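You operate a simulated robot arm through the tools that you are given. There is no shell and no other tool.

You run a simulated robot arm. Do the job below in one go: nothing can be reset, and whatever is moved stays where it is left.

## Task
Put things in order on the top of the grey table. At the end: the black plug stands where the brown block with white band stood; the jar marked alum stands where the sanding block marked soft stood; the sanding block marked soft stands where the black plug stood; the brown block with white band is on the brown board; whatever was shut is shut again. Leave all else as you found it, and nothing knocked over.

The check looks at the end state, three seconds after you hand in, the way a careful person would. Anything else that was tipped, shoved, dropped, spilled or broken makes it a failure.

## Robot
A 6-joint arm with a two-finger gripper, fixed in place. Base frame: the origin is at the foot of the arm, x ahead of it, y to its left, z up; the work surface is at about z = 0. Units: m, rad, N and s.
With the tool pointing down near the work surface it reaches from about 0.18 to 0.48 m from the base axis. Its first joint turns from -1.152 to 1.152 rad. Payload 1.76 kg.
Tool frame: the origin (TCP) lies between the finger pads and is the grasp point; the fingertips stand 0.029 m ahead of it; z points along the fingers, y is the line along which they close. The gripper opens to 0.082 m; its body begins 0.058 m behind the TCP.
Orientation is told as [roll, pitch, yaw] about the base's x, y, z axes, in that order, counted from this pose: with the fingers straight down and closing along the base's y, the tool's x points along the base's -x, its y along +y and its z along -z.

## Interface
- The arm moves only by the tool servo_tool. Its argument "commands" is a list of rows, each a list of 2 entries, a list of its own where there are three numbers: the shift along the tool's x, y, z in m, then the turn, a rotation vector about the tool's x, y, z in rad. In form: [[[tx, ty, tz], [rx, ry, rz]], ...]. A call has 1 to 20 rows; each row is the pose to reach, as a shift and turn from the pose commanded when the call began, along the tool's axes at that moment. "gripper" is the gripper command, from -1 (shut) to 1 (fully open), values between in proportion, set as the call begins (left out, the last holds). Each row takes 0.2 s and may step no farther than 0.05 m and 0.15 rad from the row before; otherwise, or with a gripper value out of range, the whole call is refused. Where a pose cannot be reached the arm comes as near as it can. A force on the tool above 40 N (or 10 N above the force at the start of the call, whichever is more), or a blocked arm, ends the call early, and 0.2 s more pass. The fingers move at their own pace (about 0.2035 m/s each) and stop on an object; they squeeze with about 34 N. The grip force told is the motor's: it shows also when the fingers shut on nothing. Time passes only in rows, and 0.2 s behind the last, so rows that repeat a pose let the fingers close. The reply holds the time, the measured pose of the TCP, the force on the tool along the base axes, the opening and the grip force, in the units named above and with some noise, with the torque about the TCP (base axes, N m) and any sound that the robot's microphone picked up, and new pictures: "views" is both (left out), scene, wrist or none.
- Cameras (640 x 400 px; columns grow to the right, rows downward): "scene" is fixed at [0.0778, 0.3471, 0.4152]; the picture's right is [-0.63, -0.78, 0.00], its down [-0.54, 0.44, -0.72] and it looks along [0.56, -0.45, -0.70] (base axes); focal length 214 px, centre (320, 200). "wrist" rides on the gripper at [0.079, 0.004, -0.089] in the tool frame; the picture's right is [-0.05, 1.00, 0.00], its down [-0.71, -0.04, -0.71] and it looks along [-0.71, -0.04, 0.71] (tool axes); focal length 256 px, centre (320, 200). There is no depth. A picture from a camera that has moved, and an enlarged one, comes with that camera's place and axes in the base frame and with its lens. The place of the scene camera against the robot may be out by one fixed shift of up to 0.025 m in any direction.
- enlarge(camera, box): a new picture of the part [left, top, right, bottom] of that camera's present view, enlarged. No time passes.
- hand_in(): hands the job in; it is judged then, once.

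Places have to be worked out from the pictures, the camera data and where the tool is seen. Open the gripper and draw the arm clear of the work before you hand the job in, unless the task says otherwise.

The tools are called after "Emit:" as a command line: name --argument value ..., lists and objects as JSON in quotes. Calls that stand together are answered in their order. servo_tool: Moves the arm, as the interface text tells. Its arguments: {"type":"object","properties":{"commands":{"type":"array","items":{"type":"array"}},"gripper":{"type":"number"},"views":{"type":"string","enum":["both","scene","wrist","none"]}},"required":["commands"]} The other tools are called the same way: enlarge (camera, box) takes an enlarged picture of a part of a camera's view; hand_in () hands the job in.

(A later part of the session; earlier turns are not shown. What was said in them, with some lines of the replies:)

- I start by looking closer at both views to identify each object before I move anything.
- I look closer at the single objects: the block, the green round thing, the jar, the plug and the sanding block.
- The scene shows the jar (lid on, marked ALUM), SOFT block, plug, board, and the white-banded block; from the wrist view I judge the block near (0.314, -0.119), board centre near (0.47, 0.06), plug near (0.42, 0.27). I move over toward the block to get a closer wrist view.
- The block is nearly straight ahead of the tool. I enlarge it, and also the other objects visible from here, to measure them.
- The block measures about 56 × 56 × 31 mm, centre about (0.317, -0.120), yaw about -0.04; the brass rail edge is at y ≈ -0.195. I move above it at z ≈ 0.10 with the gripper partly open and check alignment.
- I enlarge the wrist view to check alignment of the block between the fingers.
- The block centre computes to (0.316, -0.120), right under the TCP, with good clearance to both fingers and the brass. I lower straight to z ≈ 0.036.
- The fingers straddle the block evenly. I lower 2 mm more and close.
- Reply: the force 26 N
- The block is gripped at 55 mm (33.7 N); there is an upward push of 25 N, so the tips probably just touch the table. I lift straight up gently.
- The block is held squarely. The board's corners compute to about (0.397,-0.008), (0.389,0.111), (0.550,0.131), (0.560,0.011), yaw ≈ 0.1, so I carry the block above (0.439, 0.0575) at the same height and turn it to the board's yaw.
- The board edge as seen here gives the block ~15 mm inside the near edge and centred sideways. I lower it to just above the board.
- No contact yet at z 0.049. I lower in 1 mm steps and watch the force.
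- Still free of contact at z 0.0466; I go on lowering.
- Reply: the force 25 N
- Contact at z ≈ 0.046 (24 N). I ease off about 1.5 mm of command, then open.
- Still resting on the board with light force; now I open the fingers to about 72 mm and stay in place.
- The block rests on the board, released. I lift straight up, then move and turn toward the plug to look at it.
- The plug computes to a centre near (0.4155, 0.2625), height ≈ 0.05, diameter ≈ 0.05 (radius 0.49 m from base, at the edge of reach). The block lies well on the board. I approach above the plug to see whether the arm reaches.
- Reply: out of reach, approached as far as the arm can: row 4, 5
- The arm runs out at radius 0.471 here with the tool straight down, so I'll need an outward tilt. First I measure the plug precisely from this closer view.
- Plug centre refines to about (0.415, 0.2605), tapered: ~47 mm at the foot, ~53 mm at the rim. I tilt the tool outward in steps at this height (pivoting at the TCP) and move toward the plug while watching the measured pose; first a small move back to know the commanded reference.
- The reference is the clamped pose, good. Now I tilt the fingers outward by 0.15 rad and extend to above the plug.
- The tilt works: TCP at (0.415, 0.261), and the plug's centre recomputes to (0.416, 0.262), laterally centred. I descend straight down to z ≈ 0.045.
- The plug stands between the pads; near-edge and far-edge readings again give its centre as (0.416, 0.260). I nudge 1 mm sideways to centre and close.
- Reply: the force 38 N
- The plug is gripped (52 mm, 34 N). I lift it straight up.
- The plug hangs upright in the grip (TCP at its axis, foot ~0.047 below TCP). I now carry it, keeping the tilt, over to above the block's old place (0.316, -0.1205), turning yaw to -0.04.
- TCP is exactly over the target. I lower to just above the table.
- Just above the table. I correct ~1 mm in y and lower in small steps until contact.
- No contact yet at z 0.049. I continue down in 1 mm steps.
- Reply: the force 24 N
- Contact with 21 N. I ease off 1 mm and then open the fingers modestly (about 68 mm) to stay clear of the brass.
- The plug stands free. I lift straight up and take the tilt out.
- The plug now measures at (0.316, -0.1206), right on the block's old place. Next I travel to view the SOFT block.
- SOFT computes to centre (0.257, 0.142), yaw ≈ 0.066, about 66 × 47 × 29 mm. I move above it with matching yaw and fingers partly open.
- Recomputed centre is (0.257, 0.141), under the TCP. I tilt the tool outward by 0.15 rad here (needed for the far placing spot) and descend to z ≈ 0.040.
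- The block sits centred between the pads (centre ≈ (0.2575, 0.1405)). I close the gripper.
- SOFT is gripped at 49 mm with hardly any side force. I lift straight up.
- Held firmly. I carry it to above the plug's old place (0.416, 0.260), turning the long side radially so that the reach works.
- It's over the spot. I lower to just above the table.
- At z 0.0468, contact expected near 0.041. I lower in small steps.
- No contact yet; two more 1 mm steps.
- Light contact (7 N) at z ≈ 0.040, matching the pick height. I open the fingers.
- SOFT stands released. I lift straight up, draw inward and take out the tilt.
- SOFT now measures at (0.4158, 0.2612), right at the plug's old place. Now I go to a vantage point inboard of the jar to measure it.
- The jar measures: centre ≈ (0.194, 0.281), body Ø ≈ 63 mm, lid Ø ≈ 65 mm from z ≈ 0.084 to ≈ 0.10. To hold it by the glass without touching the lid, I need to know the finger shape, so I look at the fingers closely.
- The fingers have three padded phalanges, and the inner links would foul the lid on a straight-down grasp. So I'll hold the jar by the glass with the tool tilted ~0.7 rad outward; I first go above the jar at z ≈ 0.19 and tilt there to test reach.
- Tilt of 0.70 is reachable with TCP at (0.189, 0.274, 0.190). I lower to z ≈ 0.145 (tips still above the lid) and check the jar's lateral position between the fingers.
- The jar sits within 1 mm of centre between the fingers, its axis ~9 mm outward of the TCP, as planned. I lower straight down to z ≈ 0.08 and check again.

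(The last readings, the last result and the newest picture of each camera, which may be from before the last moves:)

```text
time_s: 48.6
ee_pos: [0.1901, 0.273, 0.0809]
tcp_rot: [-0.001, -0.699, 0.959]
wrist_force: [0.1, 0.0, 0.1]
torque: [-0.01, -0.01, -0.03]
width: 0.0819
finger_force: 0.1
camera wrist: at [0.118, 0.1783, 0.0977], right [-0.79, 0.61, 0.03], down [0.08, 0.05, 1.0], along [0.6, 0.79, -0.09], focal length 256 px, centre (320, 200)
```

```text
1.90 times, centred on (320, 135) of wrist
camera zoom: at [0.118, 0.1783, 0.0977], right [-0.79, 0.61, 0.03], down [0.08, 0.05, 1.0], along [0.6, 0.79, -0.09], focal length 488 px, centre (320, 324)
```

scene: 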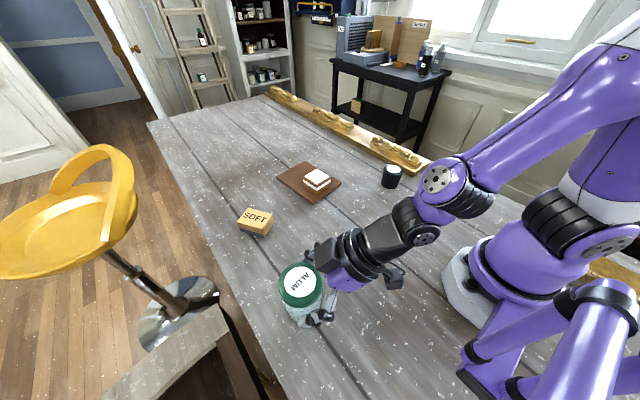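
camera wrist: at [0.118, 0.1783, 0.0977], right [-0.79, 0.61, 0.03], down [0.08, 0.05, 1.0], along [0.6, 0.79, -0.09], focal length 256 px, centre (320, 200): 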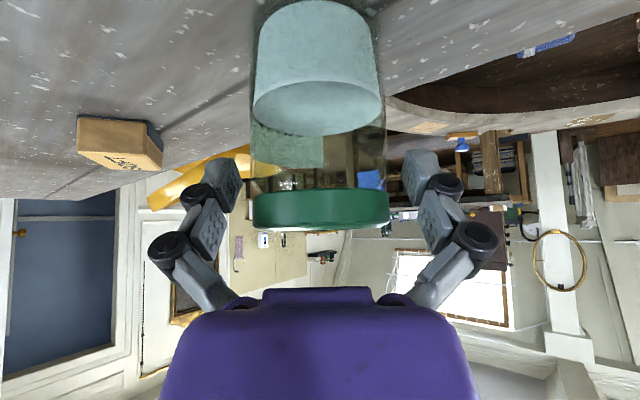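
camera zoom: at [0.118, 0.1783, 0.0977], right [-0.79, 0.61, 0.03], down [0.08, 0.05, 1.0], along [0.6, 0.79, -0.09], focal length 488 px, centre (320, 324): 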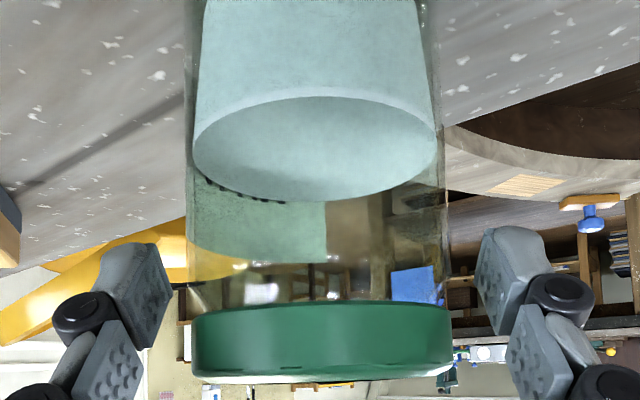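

The view shows the lid edge at z ≈ 0.086–0.100 and the glass equally spaced from both fingers. I lower the last 26 mm to z ≈ 0.055, where the pads meet bare glass below the lid.

Emit:
servo_tool --commands '[[[0.0064, 0, 0.0077], [0, 0, 0]], [[0.0116, 0, 0.0138], [0, 0, 0]], [[0.0161, 0, 0.0191], [0, 0, 0]], [[0.0161, 0, 0.0191], [0, 0, 0]]]' --views "both"

Emit:
enlarge --camera "scene" --box '[240, 180, 460, 340]'

Emit:
enlarge --camera "wrist" --box '[140, 60, 500, 320]'

```text
time_s: 49.6
ee_pos: [0.1892, 0.2717, 0.0539]
tcp_rot: [-0.002, -0.699, 0.959]
wrist_force: [-0.5, 0.6, 0.5]
torque: [0.01, 0.02, 0.0]
width: 0.0819
finger_force: 0.1
camera wrist: at [0.1183, 0.1782, 0.0727], right [-0.79, 0.61, 0.03], down [0.08, 0.05, 1.0], along [0.6, 0.79, -0.09], focal length 256 px, centre (320, 200)
```

scene: 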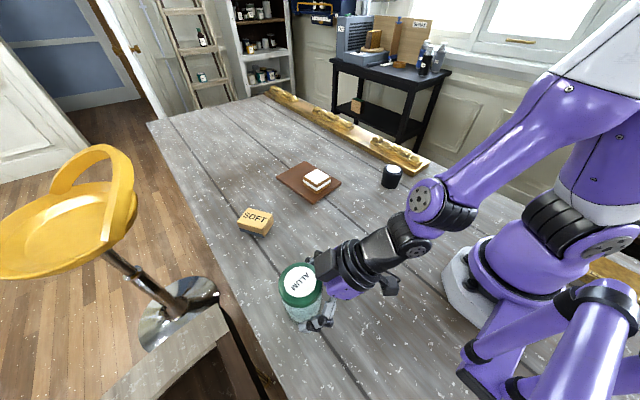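
wrist: 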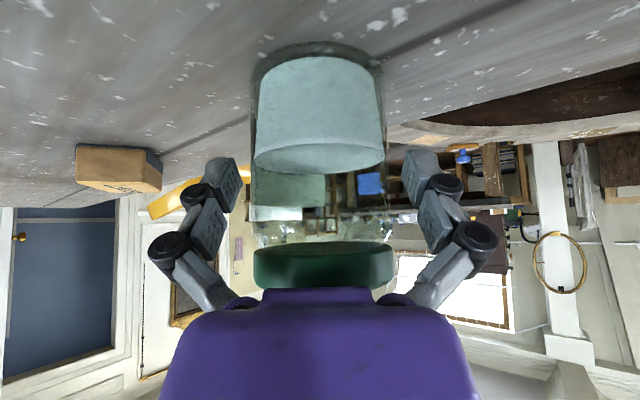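

```text
2.50 times, centred on (350, 260) of scene
camera zoom: at [0.0779, 0.3471, 0.4152], right [-0.63, -0.78, 0.0], down [-0.54, 0.44, -0.72], along [0.56, -0.45, -0.7], focal length 536 px, centre (245, 50)
```

zoom: 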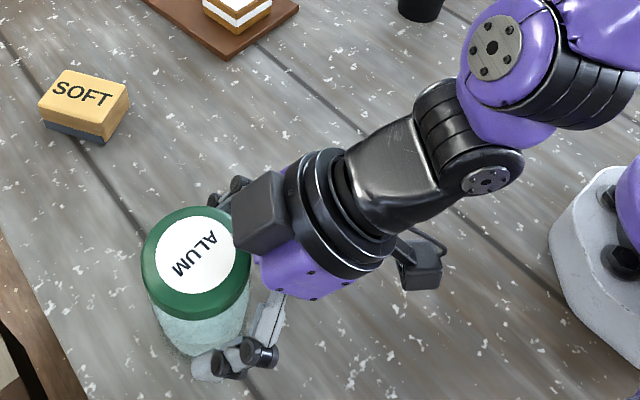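

```text
1.54 times, centred on (320, 190) of wrist
camera zoom: at [0.1183, 0.1782, 0.0727], right [-0.79, 0.61, 0.03], down [0.08, 0.05, 1.0], along [0.6, 0.79, -0.09], focal length 394 px, centre (320, 215)
```

zoom: 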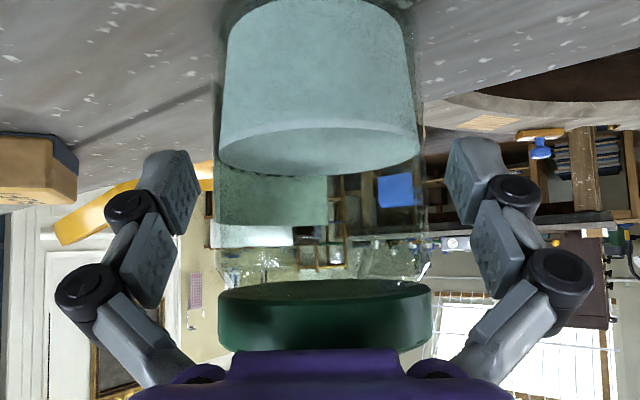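

No contact forces; pads are level with bare glass. I close the gripper on the jar body.

Emit:
servo_tool --commands '[[[0, 0, 0], [0, 0, 0]], [[0, 0, 0], [0, 0, 0]], [[0, 0, 0], [0, 0, 0]]]' --gripper -1 --views "both"

Emit:
enlarge --camera "scene" --box '[240, 180, 460, 340]'

Emit:
enlarge --camera "wrist" --box '[140, 20, 500, 320]'

```text
time_s: 50.4
ee_pos: [0.1889, 0.2725, 0.055]
tcp_rot: [-0.001, -0.703, 0.96]
wrist_force: [-0.4, 0.8, 9.7]
torque: [-0.1, -0.38, 0.02]
width: 0.0672
finger_force: 34.2
camera wrist: at [0.1186, 0.1786, 0.0731], right [-0.79, 0.61, 0.03], down [0.08, 0.04, 1.0], along [0.6, 0.79, -0.08], focal length 256 px, centre (320, 200)
```

scene: 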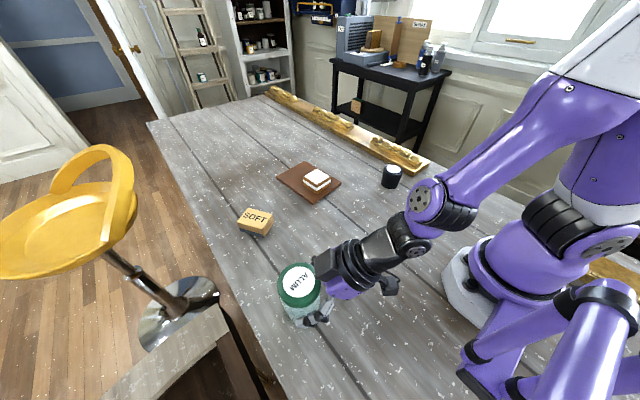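
wrist: 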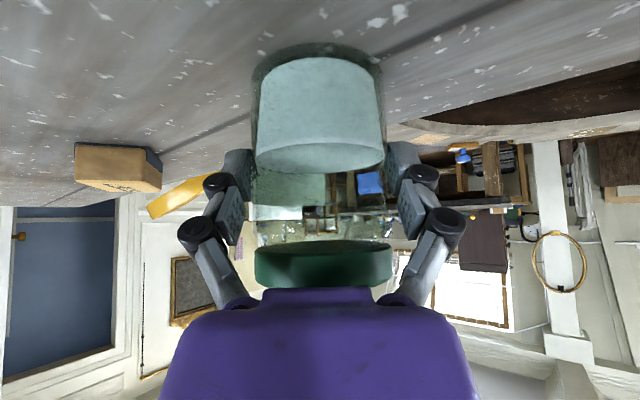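

```text
2.50 times, centred on (350, 260) of scene
camera zoom: at [0.0778, 0.3471, 0.4152], right [-0.63, -0.78, 0.0], down [-0.54, 0.44, -0.72], along [0.56, -0.45, -0.7], focal length 536 px, centre (245, 50)
```

zoom: 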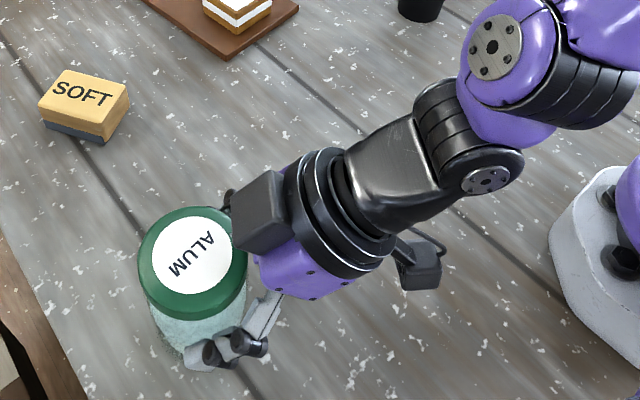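

```text
1.33 times, centred on (320, 170) of wrist
camera zoom: at [0.1186, 0.1786, 0.0731], right [-0.79, 0.61, 0.03], down [0.08, 0.04, 1.0], along [0.6, 0.79, -0.08], focal length 341 px, centre (320, 240)
```

zoom: 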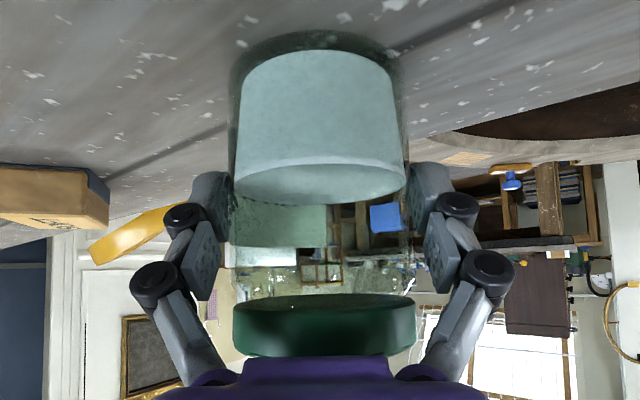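

The jar is held at 67 mm by the glass, lid untouched by the fingers. I lift it a little (15 mm) and check that it hangs straight.

Emit:
servo_tool --commands '[[[-0.0032, 0, -0.0038], [0, 0, 0]], [[-0.0064, 0, -0.0077], [0, 0, 0]], [[-0.0097, 0, -0.0115], [0, 0, 0]], [[-0.0097, 0, -0.0115], [0, 0, 0]]]' --views "both"

Emit:
enlarge --camera "scene" --box '[240, 180, 460, 340]'

Emit:
enlarge --camera "wrist" --box '[140, 20, 500, 320]'

```text
time_s: 51.4
ee_pos: [0.1891, 0.2728, 0.0699]
tcp_rot: [0.0, -0.7, 0.961]
wrist_force: [-0.3, -0.4, -4.6]
torque: [-0.03, 0.07, 0.02]
width: 0.0673
finger_force: 34.2
camera wrist: at [0.1185, 0.1783, 0.0881], right [-0.79, 0.61, 0.03], down [0.08, 0.05, 1.0], along [0.6, 0.79, -0.09], focal length 256 px, centre (320, 200)
```

scene: 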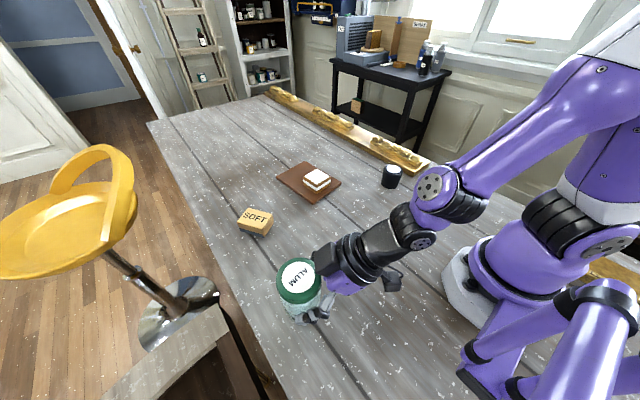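
wrist: 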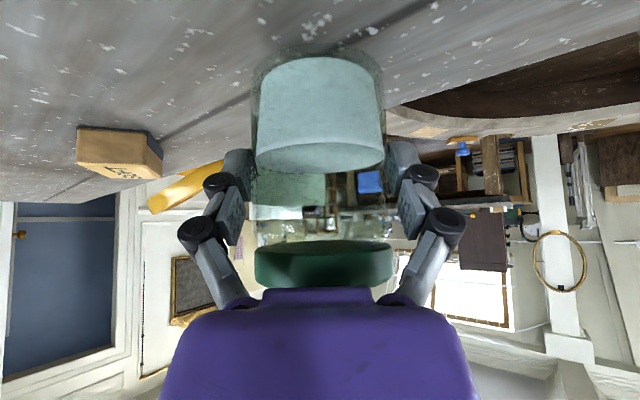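

```text
2.50 times, centred on (350, 260) of scene
camera zoom: at [0.0779, 0.3471, 0.4152], right [-0.63, -0.78, 0.0], down [-0.54, 0.44, -0.72], along [0.56, -0.45, -0.7], focal length 536 px, centre (245, 50)
```

zoom: 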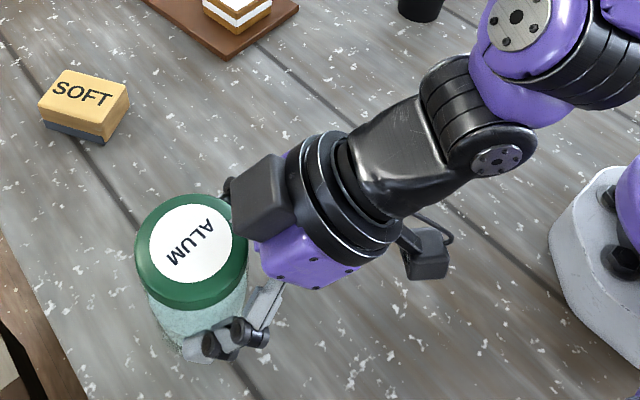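

```text
1.33 times, centred on (320, 170) of wrist
camera zoom: at [0.1185, 0.1783, 0.0881], right [-0.79, 0.61, 0.03], down [0.08, 0.05, 1.0], along [0.6, 0.79, -0.09], focal length 341 px, centre (320, 240)
```

zoom: 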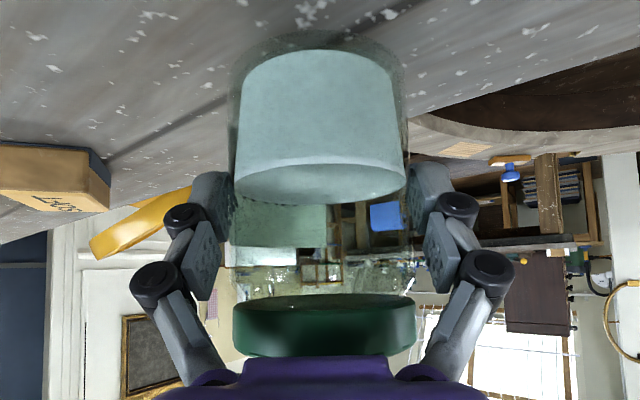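

The jar hangs straight (about 4.6 N) and sits rigidly in the grip with its lid on. I raise it further and swing it toward above SOFT's old place (0.2575, 0.1405), aligning the tilt with that bearing.

Emit:
servo_tool --commands '[[[-0.0142, 0, -0.0168], [0, 0, 0]], [[-0.0284, 0, -0.0337], [0, 0, 0]], [[-0.0419, 0, -0.0497], [0, 0, 0]], [[-0.0316, -0.021, -0.0584], [0.0495, 0, 0.0588]], [[-0.0213, -0.042, -0.067], [0.099, 0, 0.1175]], [[-0.0111, -0.063, -0.0757], [0.1485, 0, 0.1763]], [[-0.0008, -0.084, -0.0844], [0.1979, 0, 0.2351]], [[0.0095, -0.105, -0.093], [0.2474, 0, 0.2938]], [[0.0198, -0.126, -0.1017], [0.2969, 0, 0.3526]], [[0.0198, -0.126, -0.1017], [0.2969, 0, 0.3526]]]' --views "both"

```text
time_s: 53.6
ee_pos: [0.2568, 0.1388, 0.1398]
tcp_rot: [0.002, -0.698, 0.498]
wrist_force: [0.4, 0.6, -3.5]
torque: [0.0, 0.04, 0.02]
width: 0.067
finger_force: 34.1
out of reach, approached as far as the arm can: row 7, 8, 9, 10
camera wrist: at [0.1509, 0.0868, 0.1587], right [-0.44, 0.9, 0.04], down [0.09, 0.01, 1.0], along [0.89, 0.44, -0.09], focal length 256 px, centre (320, 200)
```

scene: 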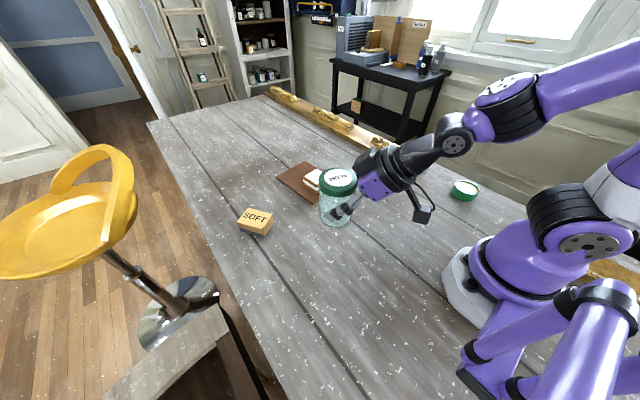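
wrist: 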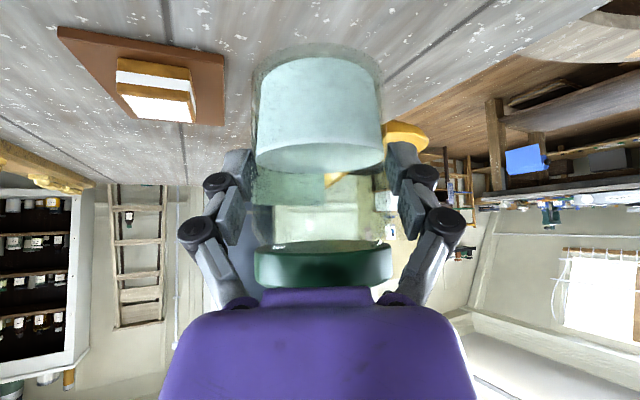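

The radial tilt hits the inner reach limit at radius 0.292. Turning the tilt direction off the radial gives the wrist more room, so I rotate the held jar about the vertical to yaw ≈ 1.05 and then shift to the target point.

Emit:
servo_tool --commands '[[[0, 0, 0], [-0.0711, 0, -0.0845]], [[0, 0, 0], [-0.1422, 0, -0.1689]], [[0, 0, 0], [-0.2133, 0, -0.2534]], [[0, 0, 0], [-0.2844, 0, -0.3378]], [[0, 0, 0], [-0.3555, 0, -0.4223]], [[0.007, -0.0054, -0.0059], [-0.3555, 0, -0.4223]], [[0.007, -0.0054, -0.0059], [-0.3555, 0, -0.4223]]]' --views "both"

```text
time_s: 55.2
ee_pos: [0.2519, 0.1296, 0.1398]
tcp_rot: [-0.001, -0.702, 1.053]
wrist_force: [0.1, 0.1, -3.9]
torque: [-0.04, -0.01, 0.03]
width: 0.0674
finger_force: 34.1
camera wrist: at [0.1893, 0.03, 0.1588], right [-0.85, 0.53, 0.03], down [0.07, 0.05, 1.0], along [0.53, 0.85, -0.09], focal length 256 px, centre (320, 200)
```

scene: 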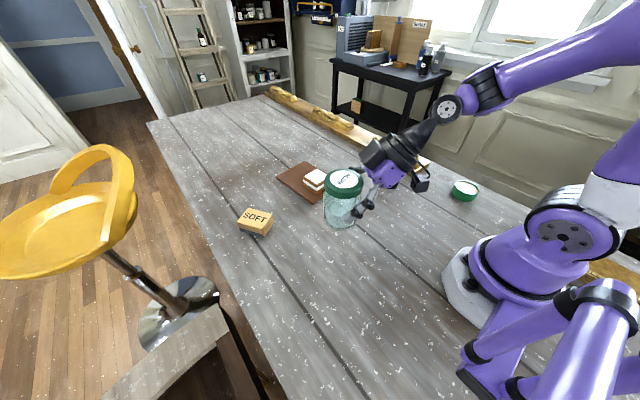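
wrist: 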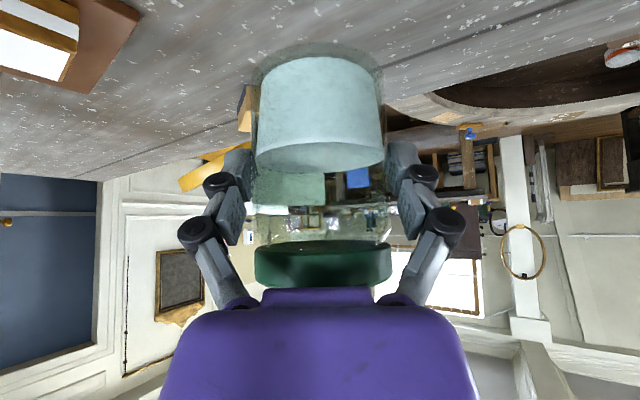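

Reached with TCP (0.252, 0.130), putting the jar axis at about (0.258, 0.1405). I lower straight down to a few millimetres above the table.

Emit:
servo_tool --commands '[[[0.0129, 0, 0.0153], [0, 0, 0]], [[0.0258, 0, 0.0306], [0, 0, 0]], [[0.0386, 0, 0.0459], [0, 0, 0]], [[0.0464, 0, 0.0551], [0, 0, 0]], [[0.0496, 0, 0.0589], [0, 0, 0]], [[0.0496, 0, 0.0589], [0, 0, 0]]]' --views "both"

Emit:
enlarge --camera "scene" --box '[260, 140, 480, 300]'

Emit:
enlarge --camera "wrist" --box '[180, 0, 460, 180]'

```text
time_s: 56.6
ee_pos: [0.2514, 0.1309, 0.064]
tcp_rot: [0.001, -0.7, 1.05]
wrist_force: [-0.5, 0.7, -4.1]
torque: [-0.01, 0.02, 0.04]
width: 0.0671
finger_force: 33.9
camera wrist: at [0.1889, 0.0306, 0.0817], right [-0.85, 0.53, 0.03], down [0.07, 0.05, 1.0], along [0.53, 0.85, -0.09], focal length 256 px, centre (320, 200)
```

scene: 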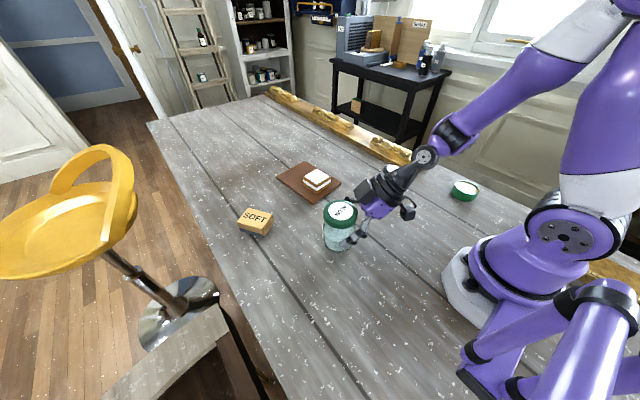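
wrist: 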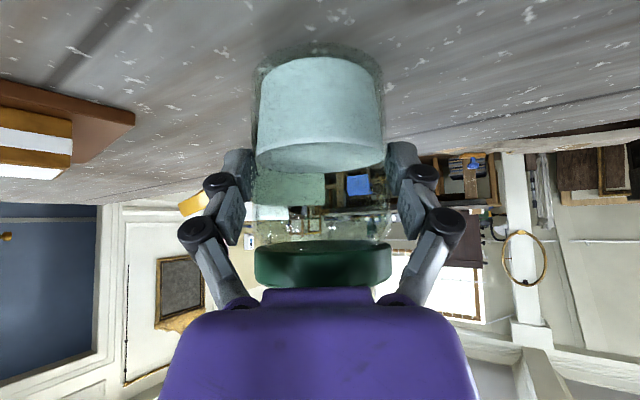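

```text
2.50 times, centred on (370, 220) of scene
camera zoom: at [0.0779, 0.3471, 0.4152], right [-0.63, -0.78, 0.0], down [-0.54, 0.44, -0.72], along [0.56, -0.45, -0.7], focal length 536 px, centre (195, 150)
```

zoom: 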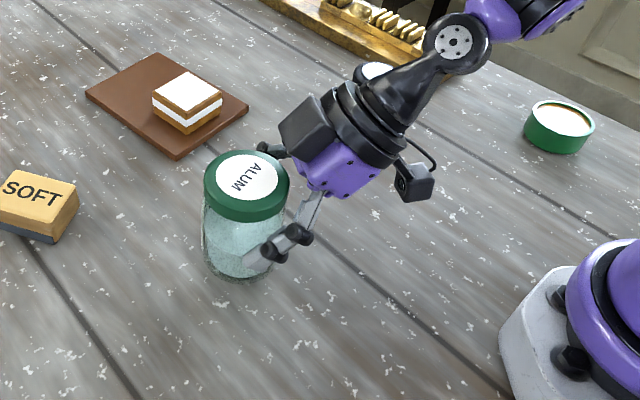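

```text
2.22 times, centred on (320, 90) of wrist
camera zoom: at [0.1889, 0.0306, 0.0817], right [-0.85, 0.53, 0.03], down [0.07, 0.05, 1.0], along [0.53, 0.85, -0.09], focal length 569 px, centre (320, 444)
```

zoom: 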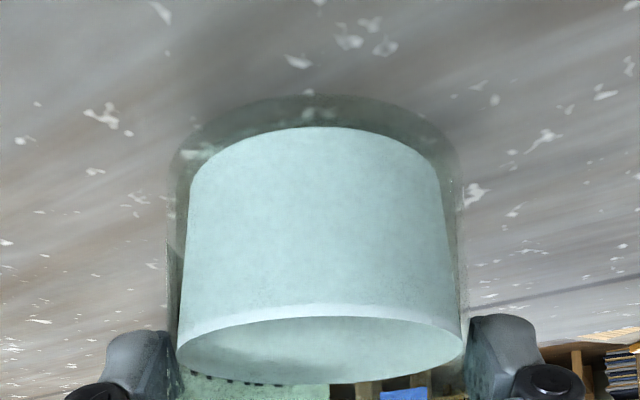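

Everything is clear; jar bottom about 9 mm above the table. I lower 6 mm and then in fine steps.

Emit:
servo_tool --commands '[[[0.0022, 0, 0.0008], [0, 0, 0]], [[0.0035, 0, 0.0024], [0, 0, 0]], [[0.0048, 0, 0.0039], [0, 0, 0]], [[0.0048, 0, 0.0039], [0, 0, 0]]]' --views "none"

```text
time_s: 57.6
ee_pos: [0.2499, 0.1299, 0.0564]
tcp_rot: [-0.001, -0.699, 1.051]
wrist_force: [-0.3, -0.1, -3.2]
torque: [-0.07, 0.03, 0.01]
width: 0.0669
finger_force: 33.6
```

Not yet in contact. I continue in 1 mm steps.

Emit:
servo_tool --commands '[[[0.0006, 0, 0.0008], [0, 0, 0]], [[0.0013, 0, 0.0015], [0, 0, 0]], [[0.0013, 0, 0.0015], [0, 0, 0]]]' --views "none"

```text
time_s: 58.4
ee_pos: [0.2507, 0.1292, 0.0553]
tcp_rot: [0.0, -0.703, 1.051]
wrist_force: [0.4, 1.2, -3.1]
torque: [0.01, -0.02, 0.02]
width: 0.0668
finger_force: 34.0
```

Still carrying the jar's weight, so no contact; another 1 mm at a time.

Emit:
servo_tool --commands '[[[0.0006, 0, 0.0008], [0, 0, 0]], [[0.0006, 0, 0.0008], [0, 0, 0]]]' --views "none"

```text
time_s: 59.0
ee_pos: [0.2517, 0.1292, 0.0555]
tcp_rot: [-0.001, -0.703, 1.053]
wrist_force: [-3.2, -1.9, 17.2]
torque: [0.17, -0.21, 0.09]
width: 0.0672
finger_force: 34.0
```

Contact (17 N up). I ease off half a millimetre and then open the fingers fully.

Emit:
servo_tool --commands '[[[-0.0003, 0, -0.0004], [0, 0, 0]], [[-0.0003, 0, -0.0004], [0, 0, 0]]]' --views "none"

Emit:
servo_tool --commands '[[[0, 0, 0], [0, 0, 0]], [[0, 0, 0], [0, 0, 0]], [[0, 0, 0], [0, 0, 0]]]' --gripper 1 --views "both"

Emit:
enlarge --camera "scene" --box '[260, 140, 480, 300]'

Emit:
enlarge --camera "wrist" --box '[140, 20, 500, 320]'

```text
time_s: 59.6
ee_pos: [0.2504, 0.1293, 0.055]
tcp_rot: [0.0, -0.702, 1.049]
wrist_force: [2.1, 3.8, 6.9]
torque: [0.53, -0.39, 0.0]
width: 0.0672
finger_force: 33.9
```

```text
time_s: 60.4
ee_pos: [0.2511, 0.1289, 0.0537]
tcp_rot: [0.002, -0.701, 1.051]
wrist_force: [0.0, -0.5, -0.1]
torque: [0.01, -0.01, 0.0]
width: 0.0818
finger_force: 0.1
camera wrist: at [0.1885, 0.0292, 0.0733], right [-0.85, 0.53, 0.03], down [0.07, 0.05, 1.0], along [0.53, 0.85, -0.09], focal length 256 px, centre (320, 200)
```

scene: 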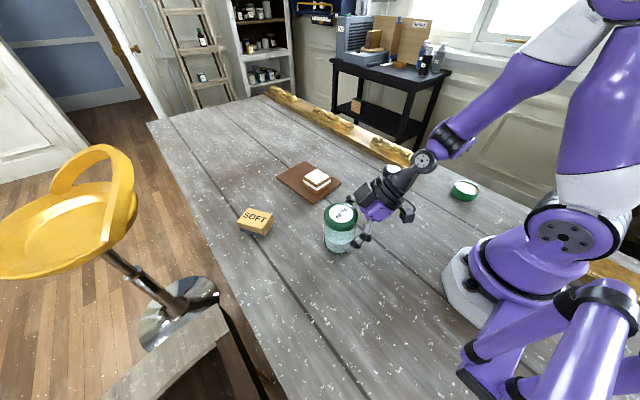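
wrist: 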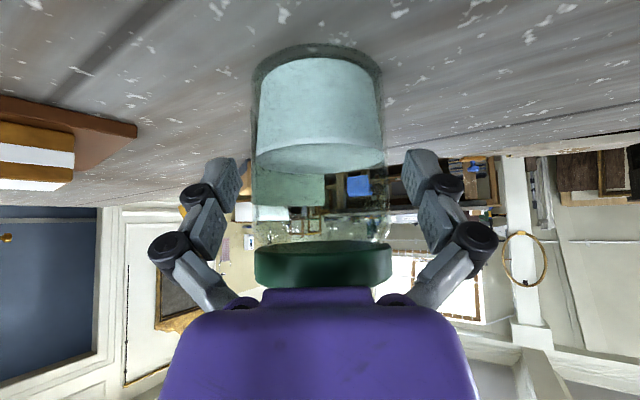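

```text
2.50 times, centred on (370, 220) of scene
camera zoom: at [0.0778, 0.3471, 0.4152], right [-0.63, -0.78, 0.0], down [-0.54, 0.44, -0.72], along [0.56, -0.45, -0.7], focal length 536 px, centre (195, 150)
```

zoom: 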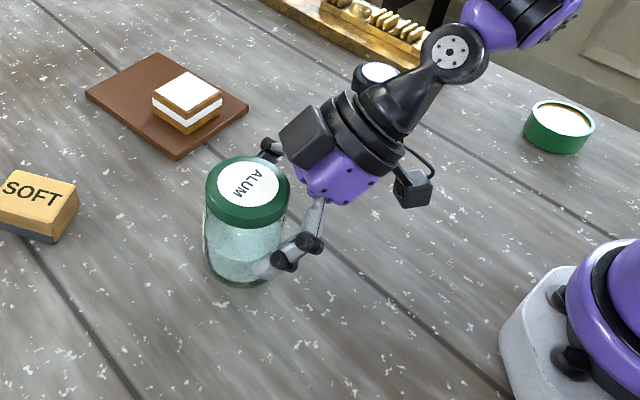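

```text
1.33 times, centred on (320, 170) of wrist
camera zoom: at [0.1885, 0.0292, 0.0733], right [-0.85, 0.53, 0.03], down [0.07, 0.05, 1.0], along [0.53, 0.85, -0.09], focal length 341 px, centre (320, 240)
```

zoom: 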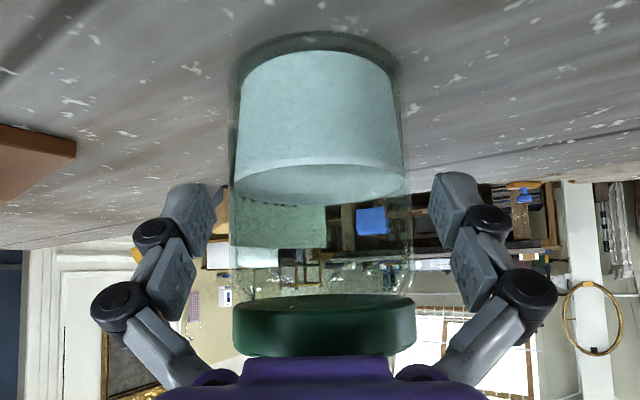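

The jar stands free and upright with the lid on; fingers are open on both sides. I go straight up.

Emit:
servo_tool --commands '[[[-0.0097, 0, -0.0115], [0, 0, 0]], [[-0.0225, 0, -0.0268], [0, 0, 0]], [[-0.0386, 0, -0.0459], [0, 0, 0]], [[-0.0548, 0, -0.065], [0, 0, 0]], [[-0.0644, 0, -0.0765], [0, 0, 0]], [[-0.0644, 0, -0.0765], [0, 0, 0]]]' --views "both"

Emit:
enlarge --camera "scene" --box '[260, 140, 480, 300]'

```text
time_s: 61.8
ee_pos: [0.2514, 0.1299, 0.1555]
tcp_rot: [-0.001, -0.7, 1.051]
wrist_force: [1.1, -0.7, -0.4]
torque: [-0.01, 0.01, -0.02]
width: 0.0823
finger_force: 0.1
camera wrist: at [0.1894, 0.0297, 0.1737], right [-0.85, 0.53, 0.03], down [0.07, 0.05, 1.0], along [0.53, 0.85, -0.09], focal length 256 px, centre (320, 200)
```

scene: 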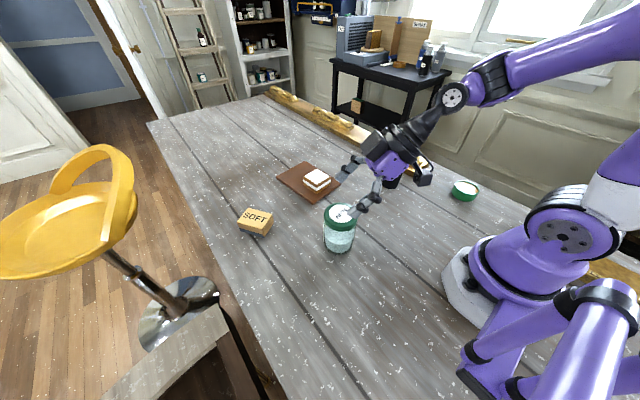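
wrist: 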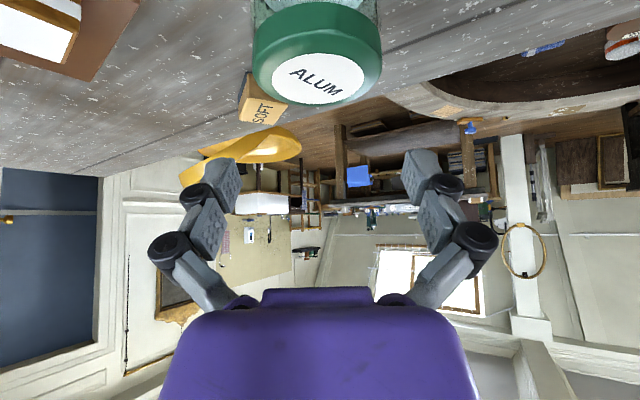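

```text
2.50 times, centred on (370, 220) of scene
camera zoom: at [0.0778, 0.3471, 0.4152], right [-0.63, -0.78, 0.0], down [-0.54, 0.44, -0.72], along [0.56, -0.45, -0.7], focal length 536 px, centre (195, 150)
```

zoom: 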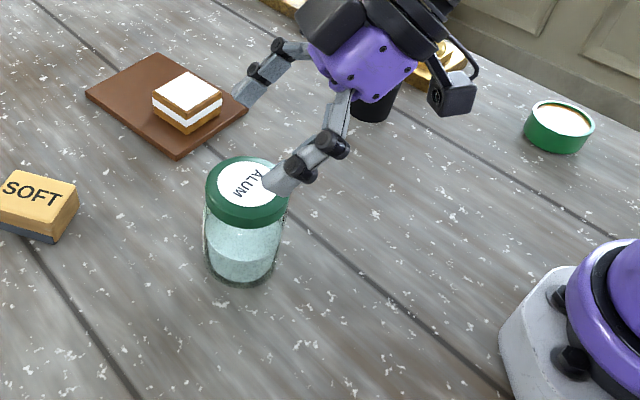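

The jar stands well. I rise further and take out the tilt.

Emit:
servo_tool --commands '[[[-0.0145, 0, -0.0172], [0, 0, 0]], [[-0.029, 0, -0.0344], [0, 0, 0]], [[-0.029, 0, -0.0344], [0, 0.12, 0]], [[-0.029, 0, -0.0344], [0, 0.24, 0]], [[-0.029, 0, -0.0344], [0, 0.36, 0]], [[-0.029, 0, -0.0344], [0, 0.48, 0]], [[-0.029, 0, -0.0344], [0, 0.6, 0]], [[-0.029, 0, -0.0344], [0, 0.7, 0]], [[-0.029, 0, -0.0344], [0, 0.7, 0]]]' --views "none"

```text
time_s: 63.8
ee_pos: [0.2516, 0.1306, 0.2013]
tcp_rot: [-0.001, 0.0, 1.053]
wrist_force: [0.3, 1.1, 0.7]
torque: [-0.02, -0.03, 0.03]
width: 0.0819
finger_force: 0.0
```

I now swing back to a high central pose to view the whole table and verify placements.

Emit:
servo_tool --commands '[[[0.016, -0.0007, -0.0093], [0, 0, 0.122]], [[0.032, -0.0014, -0.0186], [0, 0, 0.244]], [[0.048, -0.0021, -0.0279], [0, 0, 0.366]], [[0.064, -0.0028, -0.0371], [0, 0, 0.488]], [[0.08, -0.0036, -0.0464], [0, 0, 0.61]], [[0.097, -0.0043, -0.0557], [0, 0, 0.731]], [[0.113, -0.005, -0.065], [0, 0, 0.853]], [[0.113, -0.005, -0.065], [0, 0, 0.853]]]' --views "both"

```text
time_s: 65.6
ee_pos: [0.1994, 0.0286, 0.2647]
tcp_rot: [-0.001, 0.001, 0.198]
wrist_force: [-0.2, 0.4, -0.1]
torque: [0.03, 0.04, 0.0]
width: 0.0822
finger_force: 0.1
camera wrist: at [0.1204, 0.0179, 0.3555], right [-0.14, 0.99, 0.0], down [0.7, 0.1, 0.71], along [0.7, 0.1, -0.71], focal length 256 px, centre (320, 200)
```

scene: 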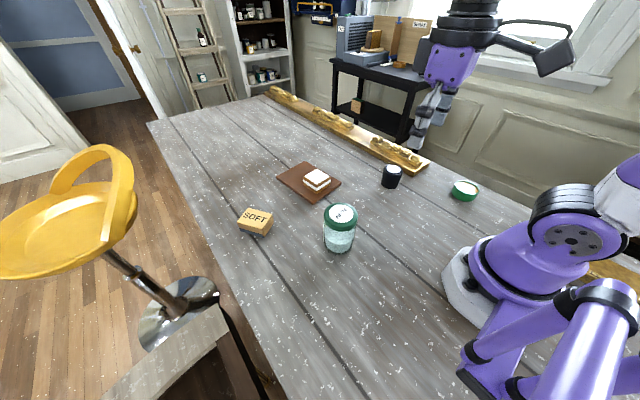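
wrist: 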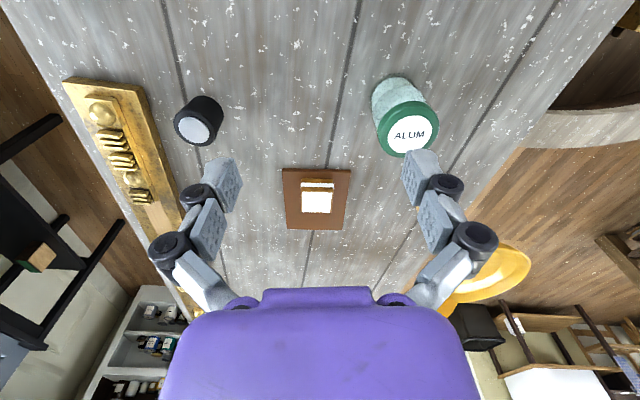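

Emit:
enlarge --camera "wrist" --box '[340, 60, 468, 170]'

Emit:
enlarge --camera "scene" --box '[230, 150, 430, 270]'

Emit:
enlarge --camera "wrist" --box '[160, 80, 360, 240]'

```text
3.64 times, centred on (404, 115) of wrist
camera zoom: at [0.1204, 0.0179, 0.3555], right [-0.14, 0.99, 0.0], down [0.7, 0.1, 0.71], along [0.7, 0.1, -0.71], focal length 931 px, centre (14, 509)
```

zoom: 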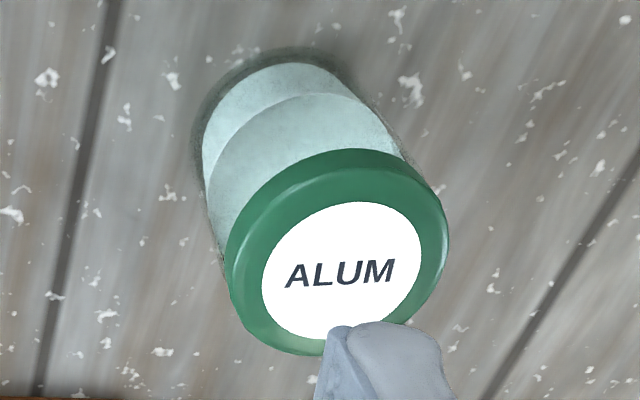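

```text
3.20 times, centred on (330, 210) of scene
camera zoom: at [0.0778, 0.3471, 0.4152], right [-0.63, -0.78, 0.0], down [-0.54, 0.44, -0.72], along [0.56, -0.45, -0.7], focal length 686 px, centre (288, 168)
```

zoom: 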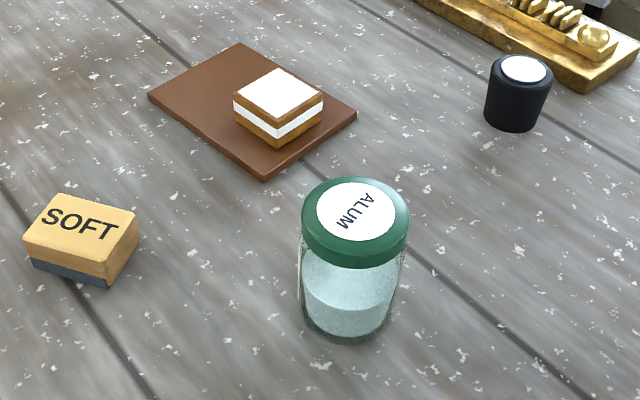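

```text
2.50 times, centred on (260, 160) of wrist
camera zoom: at [0.1204, 0.0179, 0.3555], right [-0.14, 0.99, 0.0], down [0.7, 0.1, 0.71], along [0.7, 0.1, -0.71], focal length 640 px, centre (470, 300)
```

zoom: 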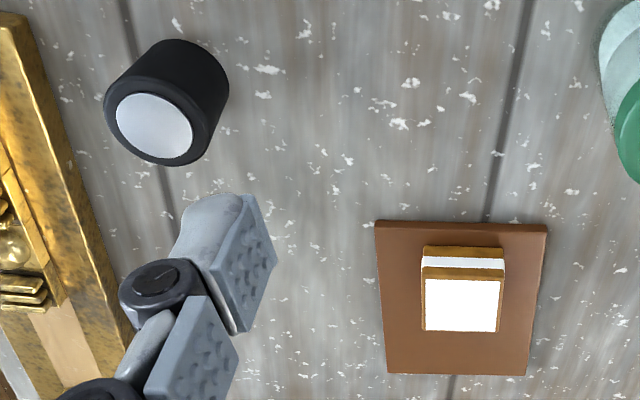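

All checks agree: the jar (lid on) stands at about (0.257, 0.140), the plug at (0.316, -0.121), SOFT at (0.416, 0.261), and the banded block lies fully on the unmoved board. The gripper is open and the arm is clear, so I hand in.

Emit:
hand_in

```text
The job is handed in.
```

I've handed the job in. By the last pictures, all four things are where you asked, and nothing was knocked over.

| Thing | Where it is now | How close |
|---|---|---|
| Black plug | Where the brown block with white band stood | About 1 mm by measurement |
| Sanding block marked soft | Where the black plug stood | About 1–2 mm by measurement |
| Jar marked alum | Where the sanding block stood | About 1–3 mm by measurement |
| Brown block with white band | On the brown board | Fully on it, about 15 mm in from the near edge |

- **Jar:** I held it by the glass below the lid, so it stayed shut the whole time.
- **Sanding block:** it is turned about half a radian from how it first lay. I turned it so the arm could reach the spot.
- **The rest:** the board is where it was, and I left the green tin and the brass rail alone. The gripper is open and the arm is clear of the table.
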